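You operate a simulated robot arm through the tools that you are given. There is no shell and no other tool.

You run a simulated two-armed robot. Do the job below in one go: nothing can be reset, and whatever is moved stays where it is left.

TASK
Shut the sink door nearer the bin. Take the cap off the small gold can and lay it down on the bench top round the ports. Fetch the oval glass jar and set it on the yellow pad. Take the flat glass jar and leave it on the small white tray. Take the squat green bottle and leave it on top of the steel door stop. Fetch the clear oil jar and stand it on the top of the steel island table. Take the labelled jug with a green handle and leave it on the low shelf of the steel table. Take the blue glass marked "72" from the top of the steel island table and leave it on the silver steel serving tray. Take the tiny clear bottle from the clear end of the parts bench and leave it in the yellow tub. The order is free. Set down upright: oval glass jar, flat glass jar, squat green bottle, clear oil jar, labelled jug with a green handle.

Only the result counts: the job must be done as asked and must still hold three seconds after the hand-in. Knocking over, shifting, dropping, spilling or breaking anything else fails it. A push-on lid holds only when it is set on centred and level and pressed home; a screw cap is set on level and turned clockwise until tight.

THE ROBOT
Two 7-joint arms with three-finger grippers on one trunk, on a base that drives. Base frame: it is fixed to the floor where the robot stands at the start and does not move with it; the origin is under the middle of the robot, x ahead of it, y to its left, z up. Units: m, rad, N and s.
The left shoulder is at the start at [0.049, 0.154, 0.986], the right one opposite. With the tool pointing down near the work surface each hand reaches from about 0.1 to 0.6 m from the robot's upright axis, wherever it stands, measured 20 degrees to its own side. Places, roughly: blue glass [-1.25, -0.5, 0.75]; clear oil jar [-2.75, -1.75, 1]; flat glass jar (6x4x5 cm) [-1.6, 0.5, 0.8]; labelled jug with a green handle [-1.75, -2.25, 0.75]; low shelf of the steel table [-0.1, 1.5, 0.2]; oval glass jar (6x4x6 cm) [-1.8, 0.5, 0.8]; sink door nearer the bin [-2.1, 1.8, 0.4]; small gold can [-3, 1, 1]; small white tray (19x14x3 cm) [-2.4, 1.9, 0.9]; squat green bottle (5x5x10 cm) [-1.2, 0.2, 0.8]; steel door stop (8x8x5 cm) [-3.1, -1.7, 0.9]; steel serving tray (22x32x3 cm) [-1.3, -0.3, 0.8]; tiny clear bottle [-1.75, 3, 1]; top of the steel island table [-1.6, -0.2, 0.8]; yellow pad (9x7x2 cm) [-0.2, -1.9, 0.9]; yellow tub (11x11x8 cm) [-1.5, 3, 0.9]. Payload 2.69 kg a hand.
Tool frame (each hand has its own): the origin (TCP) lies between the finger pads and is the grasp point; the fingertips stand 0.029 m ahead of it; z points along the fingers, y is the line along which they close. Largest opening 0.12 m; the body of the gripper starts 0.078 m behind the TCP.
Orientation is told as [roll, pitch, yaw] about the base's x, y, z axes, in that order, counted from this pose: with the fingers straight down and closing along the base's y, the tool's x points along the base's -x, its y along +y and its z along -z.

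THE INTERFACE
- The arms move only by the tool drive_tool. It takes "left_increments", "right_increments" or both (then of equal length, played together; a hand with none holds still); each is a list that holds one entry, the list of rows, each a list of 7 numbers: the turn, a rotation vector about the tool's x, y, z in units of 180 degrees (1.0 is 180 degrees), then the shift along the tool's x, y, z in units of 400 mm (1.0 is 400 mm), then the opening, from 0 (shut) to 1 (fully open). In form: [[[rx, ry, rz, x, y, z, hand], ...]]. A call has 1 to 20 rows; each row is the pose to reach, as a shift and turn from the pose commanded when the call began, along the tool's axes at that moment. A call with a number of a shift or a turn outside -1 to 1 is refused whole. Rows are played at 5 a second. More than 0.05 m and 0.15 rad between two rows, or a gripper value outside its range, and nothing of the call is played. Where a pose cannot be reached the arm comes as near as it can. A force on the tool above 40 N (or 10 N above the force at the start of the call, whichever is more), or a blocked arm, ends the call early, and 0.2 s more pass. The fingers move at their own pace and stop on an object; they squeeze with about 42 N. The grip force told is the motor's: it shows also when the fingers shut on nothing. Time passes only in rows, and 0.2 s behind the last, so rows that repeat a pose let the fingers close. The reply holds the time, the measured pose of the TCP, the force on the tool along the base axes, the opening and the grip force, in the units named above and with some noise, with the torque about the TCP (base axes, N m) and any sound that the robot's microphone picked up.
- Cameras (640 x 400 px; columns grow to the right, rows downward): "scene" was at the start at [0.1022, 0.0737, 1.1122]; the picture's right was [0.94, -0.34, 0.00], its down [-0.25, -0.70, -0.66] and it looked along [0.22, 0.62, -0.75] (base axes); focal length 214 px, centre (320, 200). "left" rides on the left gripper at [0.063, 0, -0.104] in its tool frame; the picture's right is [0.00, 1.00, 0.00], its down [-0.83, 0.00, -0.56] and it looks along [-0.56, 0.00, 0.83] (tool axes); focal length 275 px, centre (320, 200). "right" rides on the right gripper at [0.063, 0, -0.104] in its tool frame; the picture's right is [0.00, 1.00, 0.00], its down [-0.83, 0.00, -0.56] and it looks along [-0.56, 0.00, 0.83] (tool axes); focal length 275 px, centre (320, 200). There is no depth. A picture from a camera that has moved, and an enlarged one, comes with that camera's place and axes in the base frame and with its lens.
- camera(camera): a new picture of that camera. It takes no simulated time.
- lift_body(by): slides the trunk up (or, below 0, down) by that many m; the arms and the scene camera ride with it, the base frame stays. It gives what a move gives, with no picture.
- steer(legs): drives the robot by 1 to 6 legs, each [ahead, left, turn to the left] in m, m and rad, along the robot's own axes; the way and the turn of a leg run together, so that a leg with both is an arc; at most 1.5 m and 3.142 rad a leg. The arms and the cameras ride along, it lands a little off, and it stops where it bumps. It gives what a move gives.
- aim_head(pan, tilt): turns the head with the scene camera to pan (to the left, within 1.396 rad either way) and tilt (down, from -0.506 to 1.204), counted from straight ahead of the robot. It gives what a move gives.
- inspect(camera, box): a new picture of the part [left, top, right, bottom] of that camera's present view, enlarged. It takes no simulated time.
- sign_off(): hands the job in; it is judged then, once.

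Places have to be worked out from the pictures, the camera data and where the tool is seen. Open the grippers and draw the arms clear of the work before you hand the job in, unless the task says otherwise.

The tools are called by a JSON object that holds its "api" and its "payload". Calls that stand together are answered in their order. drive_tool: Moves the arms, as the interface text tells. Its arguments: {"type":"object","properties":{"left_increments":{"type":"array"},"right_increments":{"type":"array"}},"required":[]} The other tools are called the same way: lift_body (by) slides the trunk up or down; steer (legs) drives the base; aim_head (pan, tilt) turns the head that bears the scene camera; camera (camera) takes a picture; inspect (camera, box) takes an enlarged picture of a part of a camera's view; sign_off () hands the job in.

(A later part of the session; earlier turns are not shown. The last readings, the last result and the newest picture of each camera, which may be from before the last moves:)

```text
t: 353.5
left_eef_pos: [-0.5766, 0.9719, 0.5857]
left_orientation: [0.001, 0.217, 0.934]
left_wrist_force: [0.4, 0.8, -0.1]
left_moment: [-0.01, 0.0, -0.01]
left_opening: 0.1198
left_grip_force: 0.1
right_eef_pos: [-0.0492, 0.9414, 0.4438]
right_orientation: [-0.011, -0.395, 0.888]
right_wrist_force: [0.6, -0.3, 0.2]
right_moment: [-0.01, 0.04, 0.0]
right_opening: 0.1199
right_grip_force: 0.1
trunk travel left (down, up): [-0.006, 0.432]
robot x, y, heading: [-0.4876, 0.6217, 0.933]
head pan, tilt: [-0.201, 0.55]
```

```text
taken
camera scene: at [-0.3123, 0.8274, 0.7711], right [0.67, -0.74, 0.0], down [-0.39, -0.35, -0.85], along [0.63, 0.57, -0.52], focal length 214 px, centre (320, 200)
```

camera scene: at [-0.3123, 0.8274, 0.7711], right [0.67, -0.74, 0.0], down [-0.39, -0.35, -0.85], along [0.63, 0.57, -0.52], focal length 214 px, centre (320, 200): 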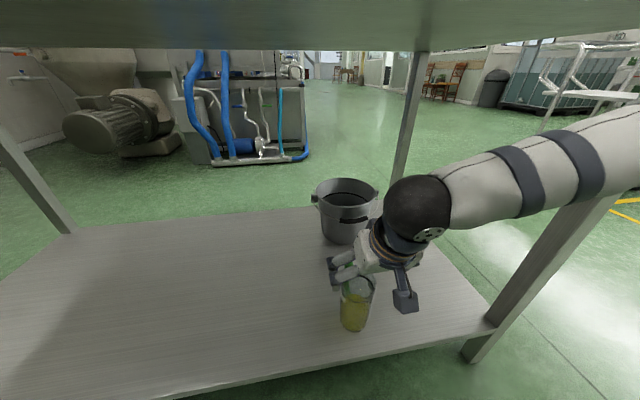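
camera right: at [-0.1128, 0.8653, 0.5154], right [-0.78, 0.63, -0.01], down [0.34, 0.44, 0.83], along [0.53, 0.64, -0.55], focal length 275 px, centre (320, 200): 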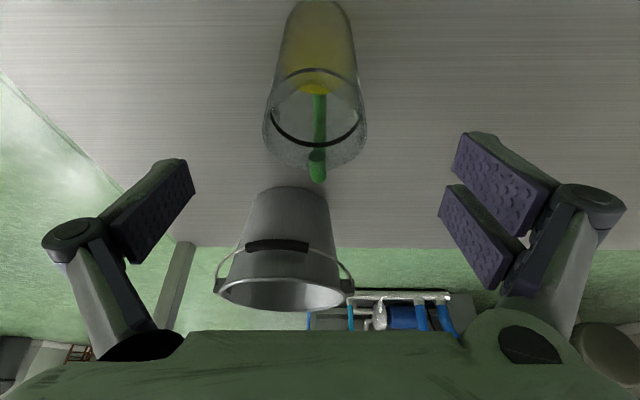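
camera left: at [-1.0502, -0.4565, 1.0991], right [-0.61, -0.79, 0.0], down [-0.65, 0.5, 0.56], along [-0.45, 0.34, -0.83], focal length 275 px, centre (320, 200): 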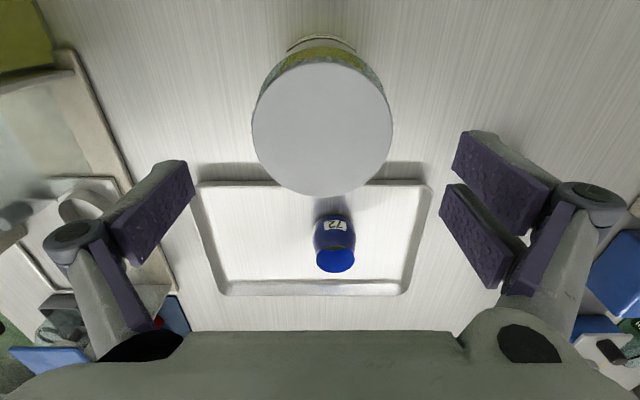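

The jug stands upright on the low shelf. I back out, raise the trunk and restore neutral hand poses.

{"api": "steer", "payload": {"legs": [[-0.25, 0, 0]]}}

{"api": "lift_body", "payload": {"by": 0.35}}

{"api": "drive_tool", "payload": {"left_increments": [[[0, -0.02, 0, 0, 0, -0.02, 1], [0, -0.045, 0, 0, -0.05, -0.05, 1], [0, -0.068, 0, -0.1, -0.1, -0.08, 1], [0, -0.068, 0, -0.2, -0.15, -0.1, 1], [0, -0.068, 0, -0.25, -0.18, -0.12, 1], [0, -0.068, 0, -0.25, -0.18, -0.12, 1]]], "right_increments": [[[0, 0.03, 0, 0, 0, -0.02, 1], [0, 0.06, 0, 0, 0, -0.06, 1], [0, 0.09, 0, 0, 0, -0.1, 1], [0, 0.12, 0, 0, 0, -0.14, 1], [0, 0.126, 0, 0, 0, -0.2, 1], [0, 0.126, 0, 0, 0, -0.22, 1]]]}}

{"api": "aim_head", "payload": {"pan": 0.0, "tilt": 0.5}}

{"api": "camera", "payload": {"camera": "scene"}}

```text
t: 355.3
left_eef_pos: [-0.7289, 0.7649, 0.5843]
left_orientation: [0.001, 0.215, 0.932]
left_wrist_force: [0.1, 0.1, 0.6]
left_moment: [0.0, 0.03, 0.01]
left_opening: 0.1198
left_grip_force: 0.1
right_eef_pos: [-0.2033, 0.7341, 0.4437]
right_orientation: [-0.012, -0.394, 0.887]
right_wrist_force: [0.1, 0.0, 0.9]
right_moment: [-0.02, 0.0, -0.01]
right_opening: 0.1199
right_grip_force: 0.2
trunk travel left (down, up): [-0.006, 0.432]
robot x, y, heading: [-0.6403, 0.4116, 0.927]
head pan, tilt: [-0.201, 0.55]
```

```text
t: 358.8
left_eef_pos: [-0.7291, 0.7655, 0.9351]
left_orientation: [-0.002, 0.213, 0.932]
left_wrist_force: [0.4, -0.3, 0.3]
left_moment: [0.02, -0.02, 0.02]
left_opening: 0.12
left_grip_force: 0.0
right_eef_pos: [-0.2036, 0.7352, 0.7934]
right_orientation: [-0.012, -0.395, 0.887]
right_wrist_force: [0.2, 0.3, -0.4]
right_moment: [0.03, 0.03, 0.02]
right_opening: 0.1201
right_grip_force: 0.1
trunk travel left (down, up): [-0.356, 0.082]
robot x, y, heading: [-0.6436, 0.4135, 0.928]
head pan, tilt: [-0.201, 0.55]
```

```text
t: 360.1
left_eef_pos: [-0.6069, 0.8079, 0.9609]
left_orientation: [0.0, 0.0, 0.931]
left_wrist_force: [-0.3, 0.9, 0.6]
left_moment: [0.0, -0.01, 0.0]
left_opening: 0.1199
left_grip_force: 0.0
right_eef_pos: [-0.2257, 0.7093, 0.8749]
right_orientation: [-0.011, 0.002, 0.883]
right_wrist_force: [0.3, -0.1, -1.1]
right_moment: [0.01, -0.03, -0.01]
right_opening: 0.1196
right_grip_force: 0.0
trunk travel left (down, up): [-0.356, 0.082]
robot x, y, heading: [-0.6453, 0.414, 0.935]
head pan, tilt: [-0.201, 0.55]
```

```text
t: 360.9
left_eef_pos: [-0.6067, 0.808, 0.961]
left_orientation: [0.0, -0.002, 0.931]
left_wrist_force: [-0.4, 0.2, -0.1]
left_moment: [-0.01, -0.02, 0.03]
left_opening: 0.1202
left_grip_force: 0.0
right_eef_pos: [-0.2242, 0.71, 0.8736]
right_orientation: [-0.012, 0.002, 0.883]
right_wrist_force: [0.3, -0.1, -0.3]
right_moment: [0.02, 0.03, -0.02]
right_opening: 0.1201
right_grip_force: 0.1
trunk travel left (down, up): [-0.356, 0.082]
robot x, y, heading: [-0.6464, 0.4123, 0.933]
head pan, tilt: [0.0, 0.499]
```

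```text
taken
camera scene: at [-0.5428, 0.5462, 1.1418], right [0.8, -0.6, 0.0], down [-0.29, -0.38, -0.88], along [0.52, 0.7, -0.48], focal length 214 px, centre (320, 200)
```

scene: 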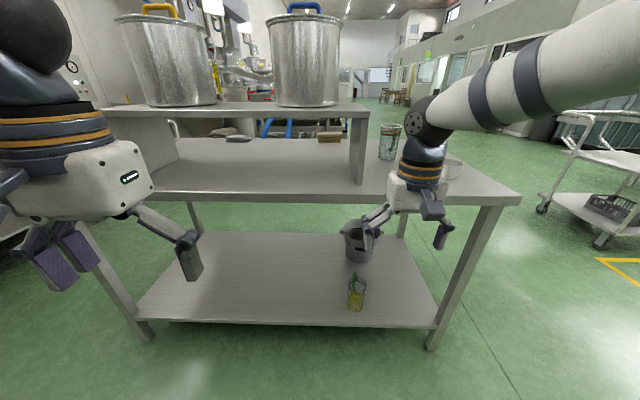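

The jug is in place. I raise the right hand, move away from the island a little and turn around toward the turntable for the flat jar.

{"api": "drive_tool", "payload": {"left_increments": [[[0, 0, 0, 0, 0, -0.05, 1], [0, 0, 0, 0, 0, -0.1, 1], [0, 0, 0, 0, 0, -0.1, 1], [0, 0, 0, 0, 0, -0.1, 1], [0, 0, 0, 0, 0, -0.1, 1]]], "right_increments": [[[0, 0, 0, 0.05, 0, -0.08, 1], [0, 0, 0, 0.1, 0, -0.16, 1], [0, 0, 0, 0.15, 0, -0.24, 1], [0, 0, 0, 0.2, 0, -0.32, 1], [0, 0, 0, 0.2, 0, -0.34, 1]]]}}

{"api": "steer", "payload": {"legs": [[0.13, 0, 0], [0, 0, 1.57], [0, 0, 1.57], [0, -1.05, 0]]}}

{"api": "aim_head", "payload": {"pan": 0.2, "tilt": 0.7}}

{"api": "camera", "payload": {"camera": "scene"}}

```text
t: 362.1
left_eef_pos: [-0.6081, 0.8102, 1.0009]
left_orientation: [-0.001, 0.0, 0.931]
left_wrist_force: [0.3, 0.6, -0.1]
left_moment: [-0.02, -0.01, -0.01]
left_opening: 0.1199
left_grip_force: 0.1
right_eef_pos: [-0.2772, 0.6494, 1.013]
right_orientation: [-0.013, 0.003, 0.881]
right_wrist_force: [0.2, -0.7, 0.4]
right_moment: [0.0, 0.01, 0.01]
right_opening: 0.1199
right_grip_force: 0.2
trunk travel left (down, up): [-0.356, 0.082]
robot x, y, heading: [-0.6432, 0.4144, 0.93]
head pan, tilt: [0.0, 0.499]
```

```text
t: 378.9
left_eef_pos: [-1.438, 0.7594, 1.0021]
left_orientation: [0.0, 0.0, -2.233]
left_wrist_force: [-0.1, 0.3, 1.1]
left_moment: [0.02, 0.0, 0.01]
left_opening: 0.1199
left_grip_force: 0.1
right_eef_pos: [-1.7642, 0.9287, 1.0114]
right_orientation: [-0.013, 0.002, -2.283]
right_wrist_force: [-0.8, -0.5, -0.6]
right_moment: [0.03, -0.01, 0.02]
right_opening: 0.1203
right_grip_force: 0.0
trunk travel left (down, up): [-0.356, 0.082]
robot x, y, heading: [-1.3906, 1.1538, -2.238]
head pan, tilt: [0.0, 0.499]
```

```text
t: 379.7
left_eef_pos: [-1.4385, 0.7596, 1.0014]
left_orientation: [0.0, 0.002, -2.235]
left_wrist_force: [-0.2, -0.5, -0.4]
left_moment: [0.02, 0.01, 0.0]
left_opening: 0.12
left_grip_force: 0.1
right_eef_pos: [-1.7644, 0.9295, 1.012]
right_orientation: [-0.011, 0.0, -2.284]
right_wrist_force: [1.0, 0.1, 0.8]
right_moment: [0.0, 0.03, -0.01]
right_opening: 0.1199
right_grip_force: 0.1
trunk travel left (down, up): [-0.356, 0.082]
robot x, y, heading: [-1.3921, 1.1533, -2.235]
head pan, tilt: [0.201, 0.7]
```

```text
taken
camera scene: at [-1.4755, 1.0204, 1.1242], right [-0.89, 0.45, 0.0], down [0.29, 0.58, -0.77], along [-0.34, -0.68, -0.64], focal length 214 px, centre (320, 200)
```

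scene: 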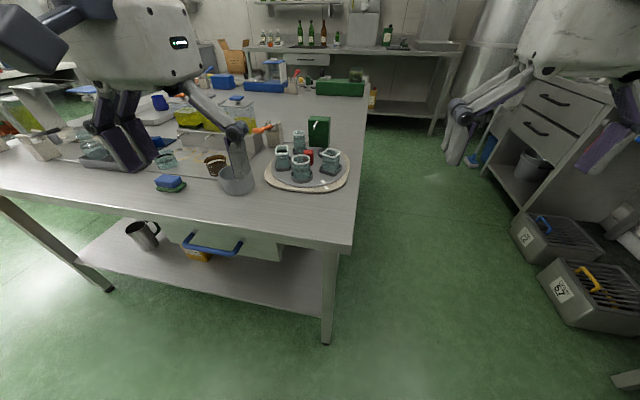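

The turntable is ahead-left. I drive 0.2 m ahead and look with the left camera.

{"api": "steer", "payload": {"legs": [[0.2, 0, 0.02]]}}

{"api": "camera", "payload": {"camera": "left"}}

{"api": "camera", "payload": {"camera": "scene"}}

```text
t: 381.3
left_eef_pos: [-1.5547, 0.5971, 1.0004]
left_orientation: [0.002, -0.001, -2.218]
left_wrist_force: [-0.9, -0.3, -0.1]
left_moment: [-0.01, -0.01, 0.03]
left_opening: 0.1198
left_grip_force: 0.2
right_eef_pos: [-1.884, 0.7633, 1.0112]
right_orientation: [-0.013, 0.002, -2.267]
right_wrist_force: [0.2, -0.3, 0.2]
right_moment: [0.04, -0.03, -0.01]
right_opening: 0.1199
right_grip_force: 0.1
trunk travel left (down, up): [-0.356, 0.082]
robot x, y, heading: [-1.5147, 0.9945, -2.215]
head pan, tilt: [0.201, 0.7]
```

```text
taken
camera left: at [-1.5165, 0.6487, 1.1049], right [0.8, -0.61, 0.0], down [-0.5, -0.66, 0.56], along [-0.34, -0.44, -0.83], focal length 275 px, centre (320, 200)
```

left: 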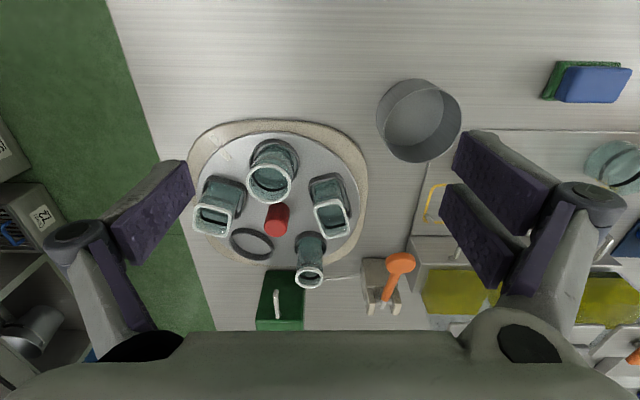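

```text
taken
camera scene: at [-1.5965, 0.8585, 1.124], right [-0.9, 0.43, 0.0], down [0.28, 0.58, -0.76], along [-0.33, -0.69, -0.64], focal length 214 px, centre (320, 200)
```

scene: 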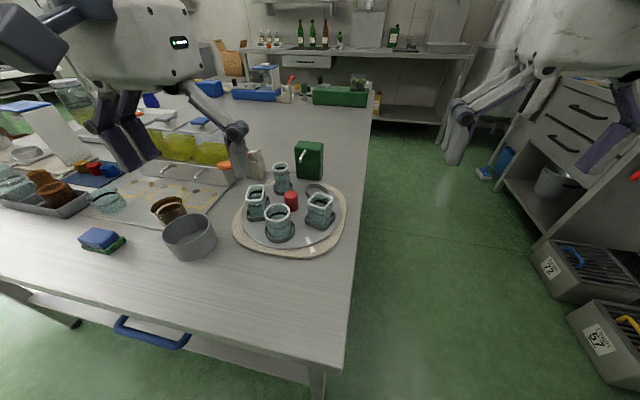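

{"api": "inspect", "payload": {"camera": "left", "box": [270, 150, 390, 290]}}

{"api": "inspect", "payload": {"camera": "scene", "box": [220, 150, 350, 260]}}

```text
2.86 times, centred on (330, 220) of left
camera zoom: at [-1.5165, 0.6487, 1.1049], right [0.8, -0.61, 0.0], down [-0.5, -0.66, 0.56], along [-0.34, -0.44, -0.83], focal length 786 px, centre (291, 143)
```

zoom: 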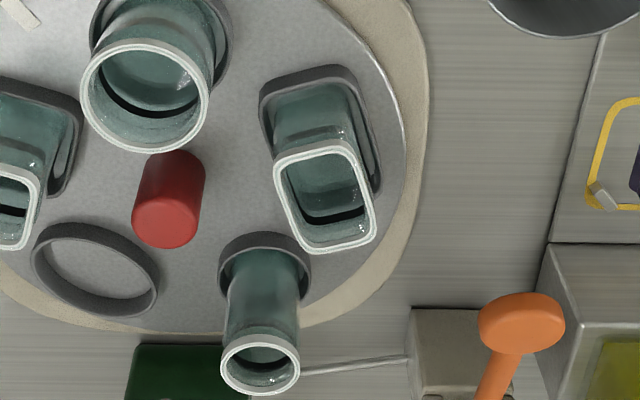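

```text
3.64 times, centred on (285, 205) of scene
camera zoom: at [-1.5965, 0.8585, 1.124], right [-0.9, 0.43, 0.0], down [0.28, 0.58, -0.76], along [-0.33, -0.69, -0.64], focal length 780 px, centre (447, 182)
```

zoom: 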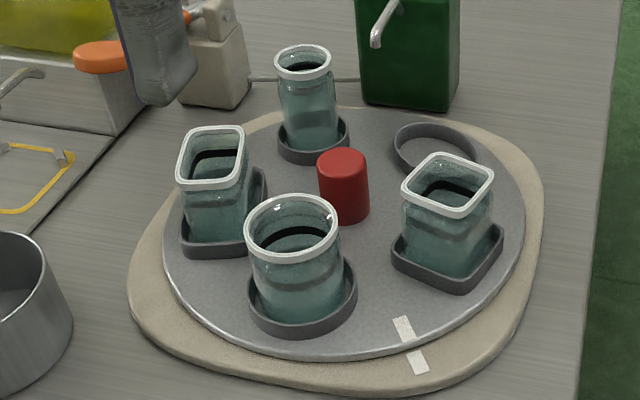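

The rectangular jar at the left is the flat one: rim centre at (0.482 ahead, 0.221 left), z≈0.844, long axis ~13° off straight ahead. I align the left hand above it.

{"api": "drive_tool", "payload": {"left_increments": [[[0, 0, -0.03, -0.07, 0.01, 0.06, 0.8], [0, 0, -0.06, -0.14, 0.02, 0.12, 0.8], [0, 0, -0.072, -0.22, 0.03, 0.18, 0.55], [0, 0, -0.072, -0.3, 0.037, 0.22, 0.55], [0, 0, -0.072, -0.35, 0.037, 0.226, 0.55], [0, 0, -0.072, -0.35, 0.037, 0.226, 0.55]]]}}

{"api": "camera", "payload": {"camera": "left"}}

```text
t: 382.7
left_eef_pos: [-1.6267, 0.479, 0.9104]
left_orientation: [0.0, 0.0, -1.993]
left_wrist_force: [0.5, 1.0, 0.7]
left_moment: [0.01, 0.01, 0.02]
left_opening: 0.0659
left_grip_force: 0.0
right_eef_pos: [-1.8833, 0.7626, 1.0119]
right_orientation: [-0.012, 0.002, -2.267]
right_wrist_force: [0.4, -0.5, 0.1]
right_moment: [0.0, -0.04, -0.01]
right_opening: 0.1201
right_grip_force: 0.0
trunk travel left (down, up): [-0.356, 0.082]
robot x, y, heading: [-1.5186, 0.9957, -2.215]
head pan, tilt: [0.201, 0.7]
```

```text
taken
camera left: at [-1.6007, 0.5367, 1.0144], right [0.91, -0.41, 0.0], down [-0.34, -0.76, 0.56], along [-0.23, -0.51, -0.83], focal length 275 px, centre (320, 200)
```

left: 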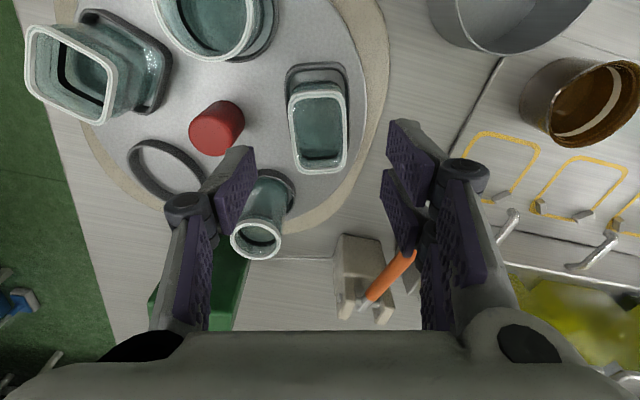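

Aligned within a few degrees. I add a small rotation and descend, then check.

{"api": "drive_tool", "payload": {"left_increments": [[[0, 0, -0.02, 0.003, 0, 0.06, 0.55], [0, 0, -0.03, 0.003, 0, 0.12, 0.55], [0, 0, -0.03, 0.003, 0, 0.17, 0.55], [0, 0, -0.03, 0.003, 0, 0.186, 0.55], [0, 0, -0.03, 0.003, 0, 0.186, 0.55]]]}}

{"api": "camera", "payload": {"camera": "left"}}

```text
t: 383.9
left_eef_pos: [-1.6257, 0.4808, 0.8365]
left_orientation: [0.001, 0.0, -1.897]
left_wrist_force: [-0.6, 0.0, -0.2]
left_moment: [-0.01, -0.01, -0.04]
left_opening: 0.066
left_grip_force: 0.1
right_eef_pos: [-1.8829, 0.7635, 1.0112]
right_orientation: [-0.012, 0.001, -2.267]
right_wrist_force: [1.3, -0.8, -0.4]
right_moment: [0.02, -0.01, 0.03]
right_opening: 0.12
right_grip_force: 0.0
trunk travel left (down, up): [-0.356, 0.082]
robot x, y, heading: [-1.5164, 0.9956, -2.218]
head pan, tilt: [0.201, 0.7]
```

```text
taken
camera left: at [-1.6054, 0.5396, 0.9406], right [0.95, -0.32, 0.0], down [-0.27, -0.79, 0.56], along [-0.18, -0.53, -0.83], focal length 275 px, centre (320, 200)
```

left: 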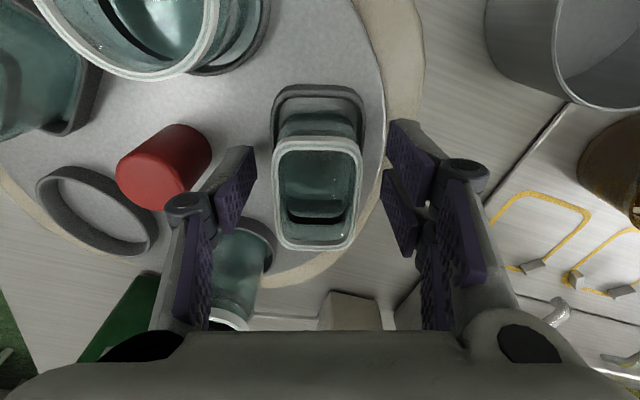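

Aligned. I close and lift.

{"api": "drive_tool", "payload": {"left_increments": [[[0, 0, 0, 0, 0, 0.004, 0], [0, 0, 0, 0, 0, 0.004, 0], [0, 0, 0, 0, 0, 0.004, 0], [0, 0, 0, 0, 0, -0.03, 0], [0, 0, 0, 0, 0, -0.08, 0], [0, 0, 0, 0, 0, -0.15, 0], [0, 0, 0, 0, 0, -0.15, 0]]]}}

{"api": "camera", "payload": {"camera": "left"}}

{"api": "inspect", "payload": {"camera": "scene", "box": [220, 130, 350, 260]}}

```text
t: 385.5
left_eef_pos: [-1.6245, 0.48, 0.8974]
left_orientation: [-0.001, -0.001, -1.897]
left_wrist_force: [0.5, -0.2, -0.2]
left_moment: [0.01, -0.01, -0.03]
left_opening: 0.0353
left_grip_force: 41.5
right_eef_pos: [-1.8852, 0.7632, 1.0115]
right_orientation: [-0.011, 0.002, -2.267]
right_wrist_force: [0.4, -0.6, 0.8]
right_moment: [-0.02, 0.0, -0.01]
right_opening: 0.1199
right_grip_force: 0.1
trunk travel left (down, up): [-0.356, 0.082]
robot x, y, heading: [-1.5164, 0.9977, -2.218]
head pan, tilt: [0.201, 0.7]
```

```text
taken
camera left: at [-1.6045, 0.5397, 1.0006], right [0.95, -0.32, 0.0], down [-0.27, -0.79, 0.56], along [-0.18, -0.53, -0.83], focal length 275 px, centre (320, 200)
```

left: 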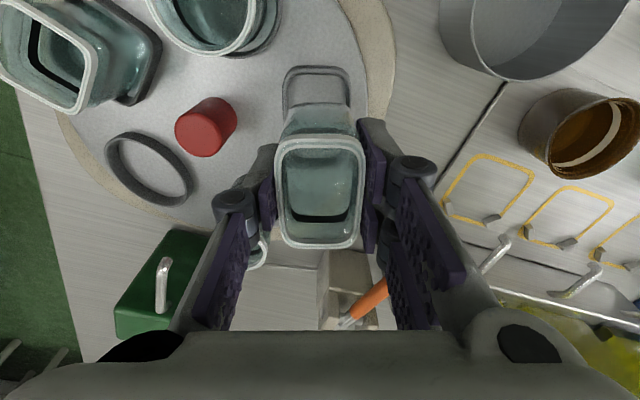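

```text
3.08 times, centred on (285, 195) of scene
camera zoom: at [-1.5963, 0.859, 1.1241], right [-0.9, 0.43, 0.0], down [0.28, 0.58, -0.76], along [-0.33, -0.69, -0.64], focal length 660 px, centre (428, 215)
```

zoom: 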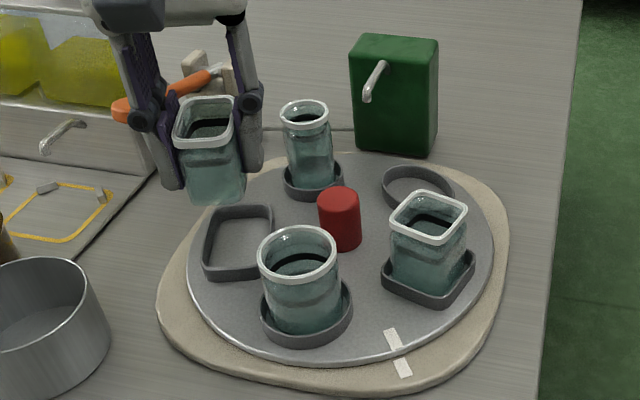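

The flat jar is out. I retract it, back away from the island and turn right to face the sink counter.

{"api": "drive_tool", "payload": {"left_increments": [[[0, 0, 0, 0, 0, -0.08, 0], [0, 0, 0, 0.09, 0.03, -0.14, 0], [0, 0, 0, 0.18, 0.06, -0.2, 0], [0, 0, 0, 0.27, 0.09, -0.24, 0], [0, 0, 0, 0.356, 0.117, -0.25, 0], [0, 0, 0, 0.356, 0.117, -0.25, 0]]]}}

{"api": "steer", "payload": {"legs": [[-0.42, 0, 0], [0, 0, -1.571]]}}

{"api": "aim_head", "payload": {"pan": 0.0, "tilt": 0.35}}

{"api": "camera", "payload": {"camera": "scene"}}

```text
t: 386.9
left_eef_pos: [-1.5374, 0.5994, 0.9972]
left_orientation: [0.0, 0.0, -1.897]
left_wrist_force: [0.1, -0.3, -0.1]
left_moment: [0.0, 0.0, 0.02]
left_opening: 0.035
left_grip_force: 41.9
right_eef_pos: [-1.8835, 0.7622, 1.0133]
right_orientation: [-0.013, 0.001, -2.267]
right_wrist_force: [0.4, 0.7, -1.0]
right_moment: [-0.04, -0.01, 0.02]
right_opening: 0.1202
right_grip_force: 0.1
trunk travel left (down, up): [-0.356, 0.082]
robot x, y, heading: [-1.5194, 0.9972, -2.217]
head pan, tilt: [0.201, 0.7]
```

```text
t: 393.4
left_eef_pos: [-1.6607, 1.3631, 0.9949]
left_orientation: [0.001, 0.002, 2.786]
left_wrist_force: [0.9, 0.8, -0.8]
left_moment: [0.0, -0.03, -0.03]
left_opening: 0.0349
left_grip_force: 41.8
right_eef_pos: [-1.4879, 1.7043, 1.0131]
right_orientation: [-0.011, 0.002, 2.418]
right_wrist_force: [0.4, 0.1, 0.0]
right_moment: [-0.01, 0.01, 0.01]
right_opening: 0.1202
right_grip_force: 0.0
trunk travel left (down, up): [-0.356, 0.082]
robot x, y, heading: [-1.2607, 1.3294, 2.473]
head pan, tilt: [0.201, 0.7]
```

```text
t: 394.2
left_eef_pos: [-1.6626, 1.362, 0.9948]
left_orientation: [0.0, 0.0, 2.785]
left_wrist_force: [0.3, -0.5, -0.5]
left_moment: [0.01, -0.02, -0.01]
left_opening: 0.0348
left_grip_force: 41.8
right_eef_pos: [-1.4877, 1.7026, 1.0133]
right_orientation: [-0.012, 0.002, 2.418]
right_wrist_force: [-1.0, -0.1, 0.1]
right_moment: [-0.01, 0.01, -0.02]
right_opening: 0.1199
right_grip_force: 0.1
trunk travel left (down, up): [-0.356, 0.082]
robot x, y, heading: [-1.2666, 1.3304, 2.464]
head pan, tilt: [0.0, 0.351]
```

```text
taken
camera scene: at [-1.3949, 1.4342, 1.1555], right [0.62, 0.78, 0.0], down [0.27, -0.22, -0.94], along [-0.73, 0.59, -0.34], focal length 214 px, centre (320, 200)
```

scene: 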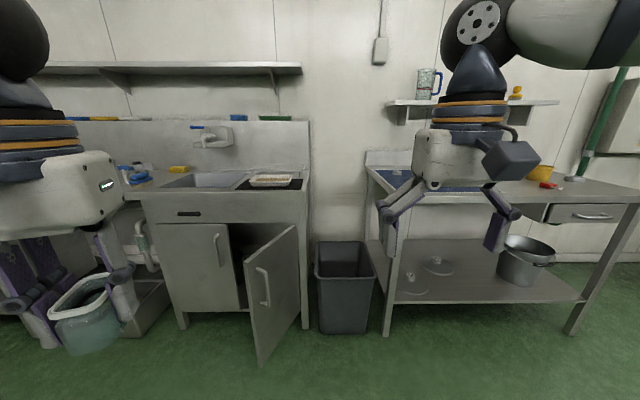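

The open sink door (hinged on the right, next to the bin) and the counter are in view. I enlarge the tray and the door.

{"api": "inspect", "payload": {"camera": "scene", "box": [110, 140, 320, 240]}}

{"api": "inspect", "payload": {"camera": "scene", "box": [140, 190, 390, 390]}}

{"api": "inspect", "payload": {"camera": "scene", "box": [360, 140, 640, 300]}}

```text
3.05 times, centred on (215, 190) of scene
camera zoom: at [-1.3949, 1.4342, 1.1555], right [0.62, 0.78, 0.0], down [0.27, -0.22, -0.94], along [-0.73, 0.59, -0.34], focal length 654 px, centre (640, 230)
```

zoom: 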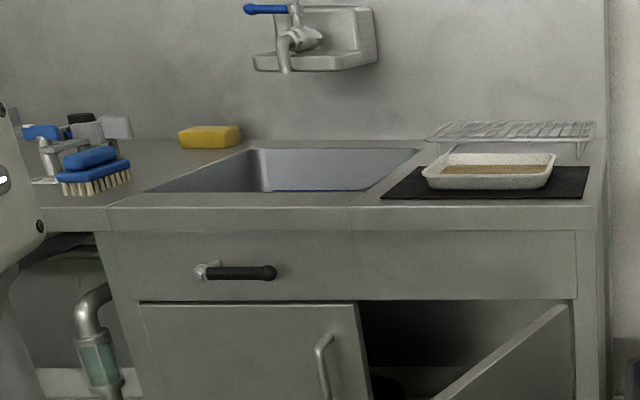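

```text
2.00 times, centred on (265, 290) of scene
camera zoom: at [-1.3949, 1.4342, 1.1555], right [0.62, 0.78, 0.0], down [0.27, -0.22, -0.94], along [-0.73, 0.59, -0.34], focal length 429 px, centre (430, 20)
```

zoom: 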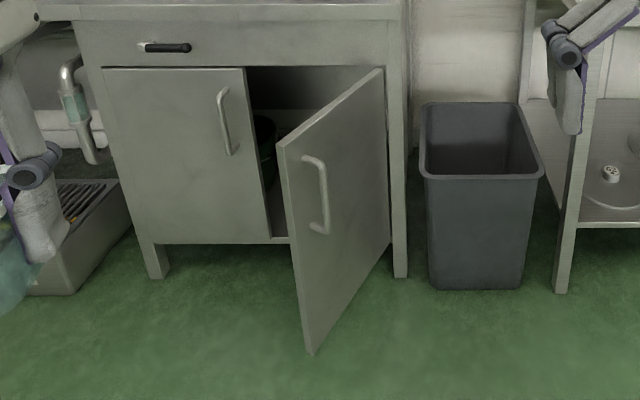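

```text
2.29 times, centred on (500, 220) of scene
camera zoom: at [-1.3949, 1.4342, 1.1555], right [0.62, 0.78, 0.0], down [0.27, -0.22, -0.94], along [-0.73, 0.59, -0.34], focal length 490 px, centre (-91, 154)
```

zoom: 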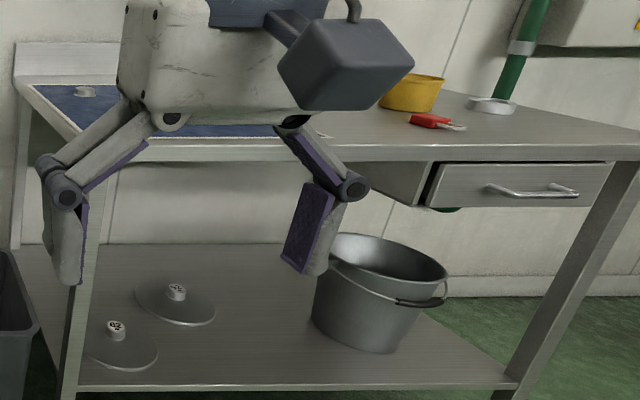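

The tray (white, on a black mat) is on the counter at about (-2.38, 1.91); the open door blocks standing there, so I close the door first with the right hand. I move ahead and left so that the door is in front of the right hand.

{"api": "steer", "payload": {"legs": [[0.3, 0, 0.02], [0, 0.36, 0]]}}

{"api": "aim_head", "payload": {"pan": -0.3, "tilt": 0.7}}

{"api": "camera", "payload": {"camera": "scene"}}

```text
t: 399.2
left_eef_pos: [-2.1192, 1.2572, 0.9955]
left_orientation: [0.0, -0.001, 2.806]
left_wrist_force: [0.0, 0.1, -0.7]
left_moment: [-0.02, 0.0, -0.04]
left_opening: 0.0352
left_grip_force: 41.9
right_eef_pos: [-1.9538, 1.601, 1.0126]
right_orientation: [-0.011, 0.003, 2.438]
right_wrist_force: [0.3, 0.7, 0.5]
right_moment: [0.0, 0.0, 0.01]
right_opening: 0.1201
right_grip_force: 0.0
trunk travel left (down, up): [-0.356, 0.082]
robot x, y, heading: [-1.7241, 1.2331, 2.489]
head pan, tilt: [0.0, 0.351]
```

```text
t: 400.0
left_eef_pos: [-2.1208, 1.258, 0.9949]
left_orientation: [0.001, 0.0, 2.806]
left_wrist_force: [0.6, -0.6, -0.9]
left_moment: [0.0, -0.03, -0.01]
left_opening: 0.0351
left_grip_force: 42.2
right_eef_pos: [-1.9538, 1.6012, 1.0119]
right_orientation: [-0.012, 0.003, 2.435]
right_wrist_force: [0.1, 0.0, 0.6]
right_moment: [0.0, -0.02, 0.01]
right_opening: 0.1199
right_grip_force: 0.0
trunk travel left (down, up): [-0.356, 0.082]
robot x, y, heading: [-1.7264, 1.2342, 2.486]
head pan, tilt: [-0.3, 0.7]
```

```text
taken
camera scene: at [-1.8312, 1.3467, 1.1242], right [0.82, 0.58, 0.0], down [0.37, -0.53, -0.77], along [-0.44, 0.62, -0.64], focal length 214 px, centre (320, 200)
```

scene: 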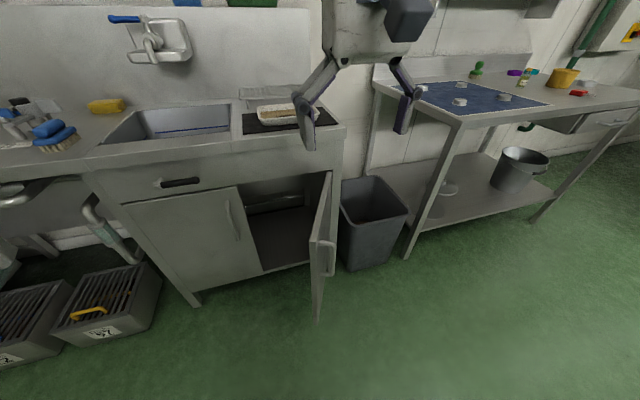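

The door's free edge is at (0.50 ahead, 0.12 right) and its hinge at (0.79 ahead, 0.27 right), about 63° open. I close the right fingers, lower the trunk 0.25 m, and bring the right hand low on the outer (right) side of the door, tilted forward.

{"api": "drive_tool", "payload": {"right_increments": [[[0, 0, 0, 0.05, -0.08, 0, 0], [0, 0, 0, 0.1, -0.16, 0, 0], [0, 0, 0, 0.15, -0.24, 0, 0], [0, 0, 0, 0.2, -0.32, 0.02, 0], [0, 0, 0, 0.2, -0.36, 0.05, 0], [0, 0, 0, 0.2, -0.36, 0.05, 0]]]}}

{"api": "lift_body", "payload": {"by": -0.25}}

{"api": "drive_tool", "payload": {"right_increments": [[[0, -0.04, 0, 0, 0, 0.06, 0], [0, -0.08, 0, 0, 0, 0.14, 0], [0, -0.12, 0, 0, 0, 0.22, 0], [0, -0.16, 0, 0, 0, 0.3, 0], [0, -0.2, 0, 0, 0, 0.38, 0], [0, -0.22, 0, 0, 0, 0.46, 0], [0, -0.22, 0, 0, 0, 0.52, 0], [0, -0.22, 0, 0, 0, 0.52, 0]]]}}

{"api": "camera", "payload": {"camera": "scene"}}

```text
t: 401.4
left_eef_pos: [-2.1204, 1.2581, 0.9969]
left_orientation: [-0.001, 0.0, 2.806]
left_wrist_force: [-0.3, 0.1, -0.6]
left_moment: [0.0, -0.02, -0.01]
left_opening: 0.0348
left_grip_force: 42.1
right_eef_pos: [-1.7994, 1.6604, 0.9933]
right_orientation: [-0.013, 0.002, 2.437]
right_wrist_force: [0.7, 0.5, -0.3]
right_moment: [0.01, -0.01, -0.01]
right_opening: 0.0001
right_grip_force: 28.5
trunk travel left (down, up): [-0.356, 0.082]
robot x, y, heading: [-1.7233, 1.2355, 2.485]
head pan, tilt: [-0.3, 0.7]
```

```text
t: 404.0
left_eef_pos: [-2.1205, 1.2576, 0.7458]
left_orientation: [0.001, 0.0, 2.807]
left_wrist_force: [1.3, 0.1, -0.4]
left_moment: [0.01, -0.08, 0.02]
left_opening: 0.0349
left_grip_force: 41.9
right_eef_pos: [-1.8267, 1.6798, 0.6969]
right_orientation: [-0.019, 0.166, 2.437]
right_wrist_force: [0.4, 0.1, 0.9]
right_moment: [-0.01, 0.0, 0.01]
right_opening: 0.0001
right_grip_force: 28.6
trunk travel left (down, up): [-0.106, 0.332]
robot x, y, heading: [-1.7233, 1.2317, 2.485]
head pan, tilt: [-0.3, 0.7]
```

```text
t: 405.8
left_eef_pos: [-2.1205, 1.2578, 0.7459]
left_orientation: [-0.001, 0.0, 2.808]
left_wrist_force: [-0.9, -0.6, -0.6]
left_moment: [-0.01, 0.02, -0.02]
left_opening: 0.0348
left_grip_force: 41.7
right_eef_pos: [-1.8307, 1.7471, 0.4661]
right_orientation: [-0.022, -0.523, 2.448]
right_wrist_force: [-0.5, 1.2, 0.7]
right_moment: [0.02, 0.04, 0.03]
right_opening: 0.0
right_grip_force: 28.6
right hand out of reach, approached as far as the arm can: row 3, 4, 5, 6, 7, 8
trunk travel left (down, up): [-0.106, 0.332]
robot x, y, heading: [-1.7261, 1.2316, 2.489]
head pan, tilt: [-0.3, 0.7]
```

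```text
taken
camera scene: at [-1.8935, 1.3948, 0.8567], right [0.82, 0.58, 0.0], down [0.37, -0.53, -0.76], along [-0.44, 0.62, -0.64], focal length 214 px, centre (320, 200)
```

scene: 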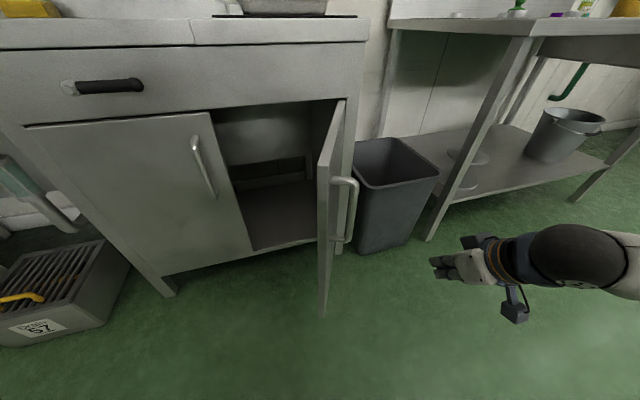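

The hand is on the outer side of the door, low. I drive 0.15 m ahead, then sweep the hand left against the door in small steps.

{"api": "steer", "payload": {"legs": [[0.15, 0, 0]]}}

{"api": "drive_tool", "payload": {"right_increments": [[[0, 0, 0, -0.08, 0.05, 0.045, 0], [0, 0, 0, -0.16, 0.12, 0.09, 0], [0, 0, 0, -0.17, 0.2, 0.1, 0], [0, 0, 0, -0.17, 0.26, 0.1, 0], [0, 0, 0, -0.18, 0.32, 0.1, 0]]]}}

{"api": "camera", "payload": {"camera": "scene"}}

```text
t: 407.2
left_eef_pos: [-2.241, 1.3496, 0.746]
left_orientation: [0.001, 0.0, 2.807]
left_wrist_force: [0.6, 0.1, -0.7]
left_moment: [0.02, 0.0, -0.03]
left_opening: 0.0349
left_grip_force: 42.3
right_eef_pos: [-1.9514, 1.8391, 0.4677]
right_orientation: [-0.021, -0.522, 2.451]
right_wrist_force: [0.1, 1.4, 0.2]
right_moment: [0.01, -0.01, -0.03]
right_opening: 0.0
right_grip_force: 28.0
trunk travel left (down, up): [-0.106, 0.332]
robot x, y, heading: [-1.8459, 1.3237, 2.49]
head pan, tilt: [-0.3, 0.7]
```

```text
t: 408.4
left_eef_pos: [-2.2396, 1.3495, 0.7462]
left_orientation: [0.0, -0.001, 2.806]
left_wrist_force: [0.9, -0.4, -0.1]
left_moment: [-0.03, 0.02, 0.01]
left_opening: 0.035
left_grip_force: 41.7
right_eef_pos: [-2.0974, 1.7947, 0.4664]
right_orientation: [-0.022, -0.522, 2.451]
right_wrist_force: [0.0, 0.6, -0.5]
right_moment: [-0.03, 0.01, 0.01]
right_opening: 0.0
right_grip_force: 28.7
trunk travel left (down, up): [-0.106, 0.332]
robot x, y, heading: [-1.8509, 1.3259, 2.491]
head pan, tilt: [-0.3, 0.7]
```

```text
taken
camera scene: at [-2.0139, 1.4871, 0.8567], right [0.82, 0.58, 0.0], down [0.37, -0.53, -0.76], along [-0.44, 0.62, -0.64], focal length 214 px, centre (320, 200)
```

scene: 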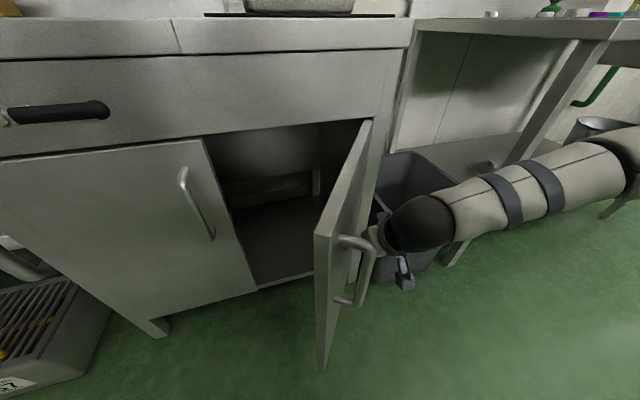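

No contact yet. I continue sweeping left and ahead along the closing arc.

{"api": "drive_tool", "payload": {"right_increments": [[[0, 0, 0, -0.0217, 0.075, 0.0125, 0], [0, 0, 0, -0.043, 0.125, 0.025, 0], [0, 0, 0, -0.065, 0.175, 0.0375, 0], [0, 0, 0, -0.11, 0.215, 0.0625, 0], [0, 0, 0, -0.152, 0.25, 0.0875, 0], [0, 0, 0, -0.2, 0.27, 0.1125, 0], [0, 0, 0, -0.238, 0.2875, 0.1375, 0]]]}}

{"api": "camera", "payload": {"camera": "scene"}}

```text
t: 410.0
left_eef_pos: [-2.2401, 1.3493, 0.7457]
left_orientation: [-0.001, 0.001, 2.808]
left_wrist_force: [0.6, -0.6, -1.5]
left_moment: [0.01, -0.01, -0.05]
left_opening: 0.0349
left_grip_force: 41.8
right_eef_pos: [-2.2536, 1.7798, 0.466]
right_orientation: [-0.022, -0.524, 2.448]
right_wrist_force: [0.2, -0.3, 0.0]
right_moment: [0.01, 0.02, 0.01]
right_opening: 0.0001
right_grip_force: 28.0
trunk travel left (down, up): [-0.106, 0.332]
robot x, y, heading: [-1.8456, 1.3242, 2.488]
head pan, tilt: [-0.3, 0.7]
```

```text
taken
camera scene: at [-2.0139, 1.4871, 0.8567], right [0.82, 0.58, 0.0], down [0.37, -0.53, -0.76], along [-0.44, 0.62, -0.64], focal length 214 px, centre (320, 200)
```

scene: 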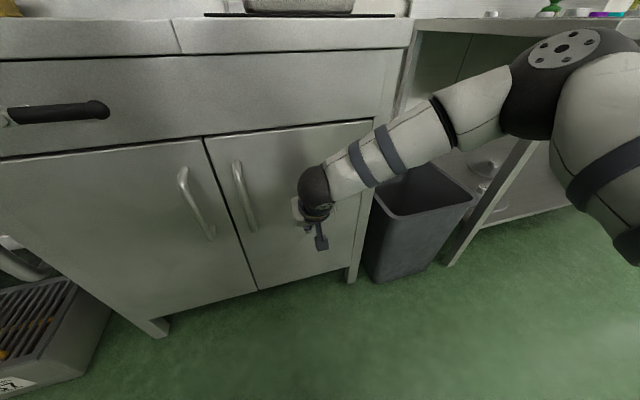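

The door swung shut. I press slightly further to make sure it is fully home and inspect.

{"api": "drive_tool", "payload": {"right_increments": [[[0, 0, 0, -0.02, 0, 0.0125, 0], [0, 0, 0, -0.043, 0, 0.025, 0], [0, 0, 0, -0.065, 0, 0.0375, 0], [0, 0, 0, -0.086, 0, 0.05, 0]]]}}

{"api": "inspect", "payload": {"camera": "scene", "box": [180, 100, 420, 300]}}

```text
t: 410.5
left_eef_pos: [-2.2397, 1.351, 0.7455]
left_orientation: [0.0, 0.001, 2.807]
left_wrist_force: [-0.2, -1.2, -0.5]
left_moment: [0.05, 0.0, 0.01]
left_opening: 0.0352
left_grip_force: 41.7
right_eef_pos: [-2.258, 1.7821, 0.4612]
right_orientation: [-0.023, -0.509, 2.451]
right_wrist_force: [7.3, -6.8, 2.3]
right_moment: [-0.04, -0.01, 0.06]
right_opening: 0.0001
right_grip_force: 28.4
trunk travel left (down, up): [-0.106, 0.332]
robot x, y, heading: [-1.8432, 1.3233, 2.489]
head pan, tilt: [-0.3, 0.7]
stopped in row 2 (right hand): the force on the tool passed its limit at 52 N (the readings are from after the stop); the commanded pose is now the measured one
```

```text
2.00 times, centred on (300, 200) of scene
camera zoom: at [-2.0128, 1.4867, 0.8568], right [0.82, 0.58, 0.0], down [0.37, -0.53, -0.77], along [-0.44, 0.63, -0.64], focal length 429 px, centre (360, 200)
```

zoom: 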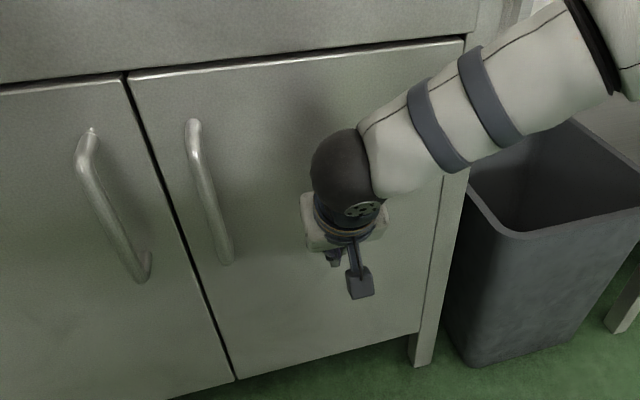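

The door is shut tight (stop at 52 N against the frame). I retract the hand straight back, raise the trunk, and restore the right hand.

{"api": "drive_tool", "payload": {"right_increments": [[[0, 0, 0, 0.1, 0, -0.058, 0], [0, 0, 0, 0.2, 0, -0.116, 0], [0, 0, 0, 0.3, 0, -0.173, 0], [0, 0, 0, 0.4, 0, -0.23, 0], [0, 0, 0, 0.45, 0, -0.26, 0]]]}}

{"api": "steer", "payload": {"legs": [[-0.15, 0, 0]]}}

{"api": "lift_body", "payload": {"by": 0.25}}

{"api": "drive_tool", "payload": {"right_increments": [[[0, 0.04, 0, 0, 0, -0.05, 0.3], [0, 0.08, 0, 0, 0, -0.1, 0.6], [0, 0.12, 0, 0, 0, -0.15, 1], [0, 0.16, 0, 0, 0, -0.2, 1], [0, 0.165, 0, 0, 0, -0.3, 1], [0, 0.165, 0, 0, 0, -0.4, 1], [0, 0.165, 0, 0, 0, -0.48, 1], [0, 0.165, 0, 0, 0, -0.48, 1]]]}}

{"api": "aim_head", "payload": {"pan": 0.0, "tilt": 0.55}}

{"api": "camera", "payload": {"camera": "scene"}}

```text
t: 411.7
left_eef_pos: [-2.2399, 1.3497, 0.7465]
left_orientation: [-0.001, 0.0, 2.807]
left_wrist_force: [-0.1, 0.3, -0.7]
left_moment: [0.01, 0.03, -0.02]
left_opening: 0.0349
left_grip_force: 42.6
right_eef_pos: [-2.0979, 1.65, 0.4657]
right_orientation: [-0.022, -0.509, 2.449]
right_wrist_force: [0.8, 0.6, -0.3]
right_moment: [0.01, 0.04, 0.0]
right_opening: 0.0001
right_grip_force: 28.3
trunk travel left (down, up): [-0.106, 0.332]
robot x, y, heading: [-1.8443, 1.3247, 2.483]
head pan, tilt: [-0.3, 0.7]
```

```text
t: 413.0
left_eef_pos: [-2.1217, 1.2592, 0.7456]
left_orientation: [-0.002, -0.001, 2.804]
left_wrist_force: [-0.1, 0.1, -1.2]
left_moment: [0.0, 0.0, -0.02]
left_opening: 0.035
left_grip_force: 42.3
right_eef_pos: [-1.9792, 1.5594, 0.4667]
right_orientation: [-0.022, -0.51, 2.448]
right_wrist_force: [0.5, -0.1, 0.7]
right_moment: [0.02, -0.01, 0.02]
right_opening: 0.0
right_grip_force: 28.4
trunk travel left (down, up): [-0.106, 0.332]
robot x, y, heading: [-1.7231, 1.2332, 2.487]
head pan, tilt: [-0.3, 0.7]
```

```text
t: 415.6
left_eef_pos: [-2.1211, 1.2594, 0.9954]
left_orientation: [-0.001, 0.001, 2.804]
left_wrist_force: [0.5, -0.1, -1.9]
left_moment: [-0.03, 0.02, 0.01]
left_opening: 0.0348
left_grip_force: 42.2
right_eef_pos: [-1.9801, 1.5584, 0.7154]
right_orientation: [-0.023, -0.509, 2.448]
right_wrist_force: [0.6, 1.2, 1.1]
right_moment: [-0.03, -0.01, -0.02]
right_opening: 0.0002
right_grip_force: 28.6
trunk travel left (down, up): [-0.356, 0.082]
robot x, y, heading: [-1.7255, 1.2325, 2.478]
head pan, tilt: [-0.3, 0.7]
```

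```text
t: 417.4
left_eef_pos: [-2.1209, 1.2607, 0.9951]
left_orientation: [-0.002, -0.001, 2.805]
left_wrist_force: [0.7, 0.3, -1.1]
left_moment: [0.04, 0.0, 0.01]
left_opening: 0.0348
left_grip_force: 41.6
right_eef_pos: [-1.911, 1.4962, 0.8849]
right_orientation: [-0.019, 0.009, 2.437]
right_wrist_force: [0.5, 0.4, 0.6]
right_moment: [0.0, -0.02, -0.02]
right_opening: 0.1201
right_grip_force: 0.0
trunk travel left (down, up): [-0.356, 0.082]
robot x, y, heading: [-1.7293, 1.2339, 2.487]
head pan, tilt: [-0.3, 0.7]
```

```text
t: 418.2
left_eef_pos: [-2.1213, 1.2595, 0.9953]
left_orientation: [0.0, 0.002, 2.804]
left_wrist_force: [0.3, 0.0, -1.1]
left_moment: [0.03, -0.01, 0.01]
left_opening: 0.0348
left_grip_force: 41.6
right_eef_pos: [-1.9111, 1.4965, 0.8835]
right_orientation: [-0.019, 0.008, 2.438]
right_wrist_force: [0.2, -1.4, 0.5]
right_moment: [0.01, 0.0, -0.02]
right_opening: 0.12
right_grip_force: 0.1
trunk travel left (down, up): [-0.356, 0.082]
robot x, y, heading: [-1.7265, 1.2337, 2.483]
head pan, tilt: [0.0, 0.55]
```

```text
taken
camera scene: at [-1.8546, 1.3336, 1.1372], right [0.61, 0.79, 0.0], down [0.41, -0.32, -0.85], along [-0.67, 0.52, -0.52], focal length 214 px, centre (320, 200)
```

scene: 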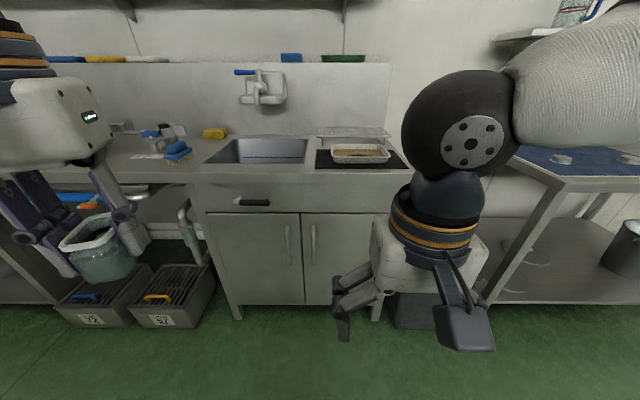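

The door is closed flush. I raise the right hand clear and measure the tray.

{"api": "drive_tool", "payload": {"right_increments": [[[0, 0, 0, -0.05, -0.05, -0.05, 1], [0, 0, 0, -0.1, -0.1, -0.12, 1], [0, 0, 0, -0.15, -0.15, -0.2, 1], [0, 0, 0, -0.15, -0.18, -0.28, 1], [0, 0, 0, -0.15, -0.2, -0.31, 1], [0, 0, 0, -0.15, -0.2, -0.31, 1]]]}}

{"api": "inspect", "payload": {"camera": "scene", "box": [290, 110, 420, 190]}}

{"api": "camera", "payload": {"camera": "scene"}}

```text
t: 419.6
left_eef_pos: [-2.1209, 1.2592, 0.9954]
left_orientation: [-0.002, 0.0, 2.804]
left_wrist_force: [1.3, -0.9, -0.8]
left_moment: [0.02, 0.02, 0.01]
left_opening: 0.035
left_grip_force: 41.9
right_eef_pos: [-1.9079, 1.595, 1.0083]
right_orientation: [-0.019, 0.009, 2.437]
right_wrist_force: [-1.0, -0.3, -0.1]
right_moment: [-0.01, 0.0, 0.01]
right_opening: 0.1198
right_grip_force: 0.0
trunk travel left (down, up): [-0.356, 0.082]
robot x, y, heading: [-1.7266, 1.233, 2.486]
head pan, tilt: [0.0, 0.55]
```

```text
4.92 times, centred on (355, 150) of scene
camera zoom: at [-1.8546, 1.3335, 1.1373], right [0.61, 0.79, 0.0], down [0.41, -0.32, -0.85], along [-0.67, 0.52, -0.52], focal length 1056 px, centre (148, 446)
```

zoom: 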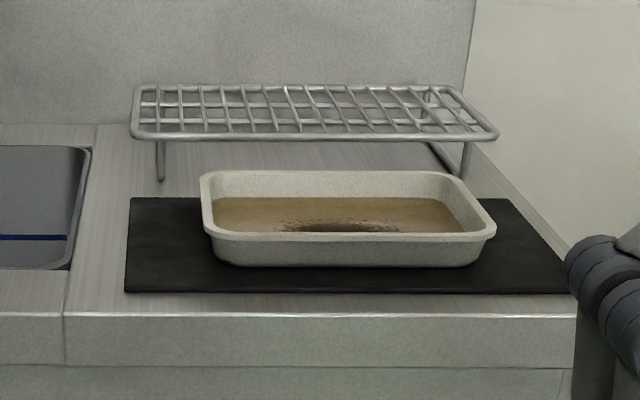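

```text
taken
camera scene: at [-1.8546, 1.3335, 1.1373], right [0.61, 0.79, 0.0], down [0.41, -0.32, -0.85], along [-0.67, 0.52, -0.52], focal length 214 px, centre (320, 200)
```

scene: 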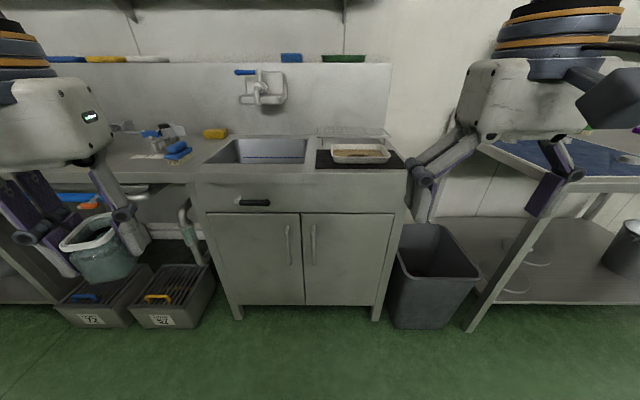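

The tray's rim centre is about (-2.343, 1.890), z≈0.888. I move right 0.36 m and ahead 0.33 m so the left hand can reach it.

{"api": "steer", "payload": {"legs": [[0, -0.36, 0], [0.32, 0, 0]]}}

{"api": "camera", "payload": {"camera": "scene"}}

{"api": "camera", "payload": {"camera": "left"}}

```text
t: 424.7
left_eef_pos: [-2.1659, 1.7449, 0.9947]
left_orientation: [0.0, 0.0, 2.808]
left_wrist_force: [-0.5, 0.6, -1.0]
left_moment: [0.01, -0.06, -0.01]
left_opening: 0.035
left_grip_force: 42.0
right_eef_pos: [-1.9517, 2.0785, 1.0073]
right_orientation: [-0.019, 0.008, 2.442]
right_wrist_force: [-0.1, 0.6, 0.2]
right_moment: [0.01, -0.04, 0.0]
right_opening: 0.1199
right_grip_force: 0.0
trunk travel left (down, up): [-0.356, 0.082]
robot x, y, heading: [-1.7687, 1.7205, 2.483]
head pan, tilt: [0.0, 0.55]
```

```text
taken
camera scene: at [-1.8983, 1.8186, 1.1372], right [0.61, 0.79, 0.0], down [0.42, -0.32, -0.85], along [-0.68, 0.52, -0.52], focal length 214 px, centre (320, 200)
```

scene: 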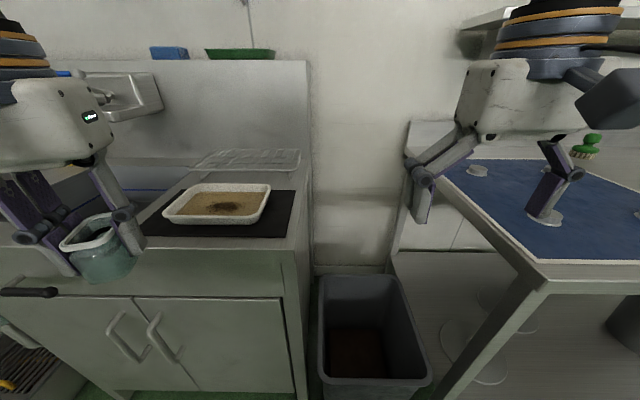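

```text
taken
camera left: at [-2.1057, 1.7228, 1.0994], right [-0.33, -0.94, 0.0], down [-0.78, 0.28, 0.56], along [-0.52, 0.18, -0.83], focal length 275 px, centre (320, 200)
```

left: 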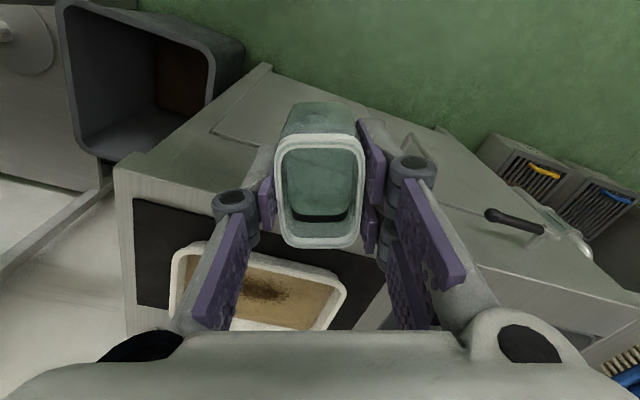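

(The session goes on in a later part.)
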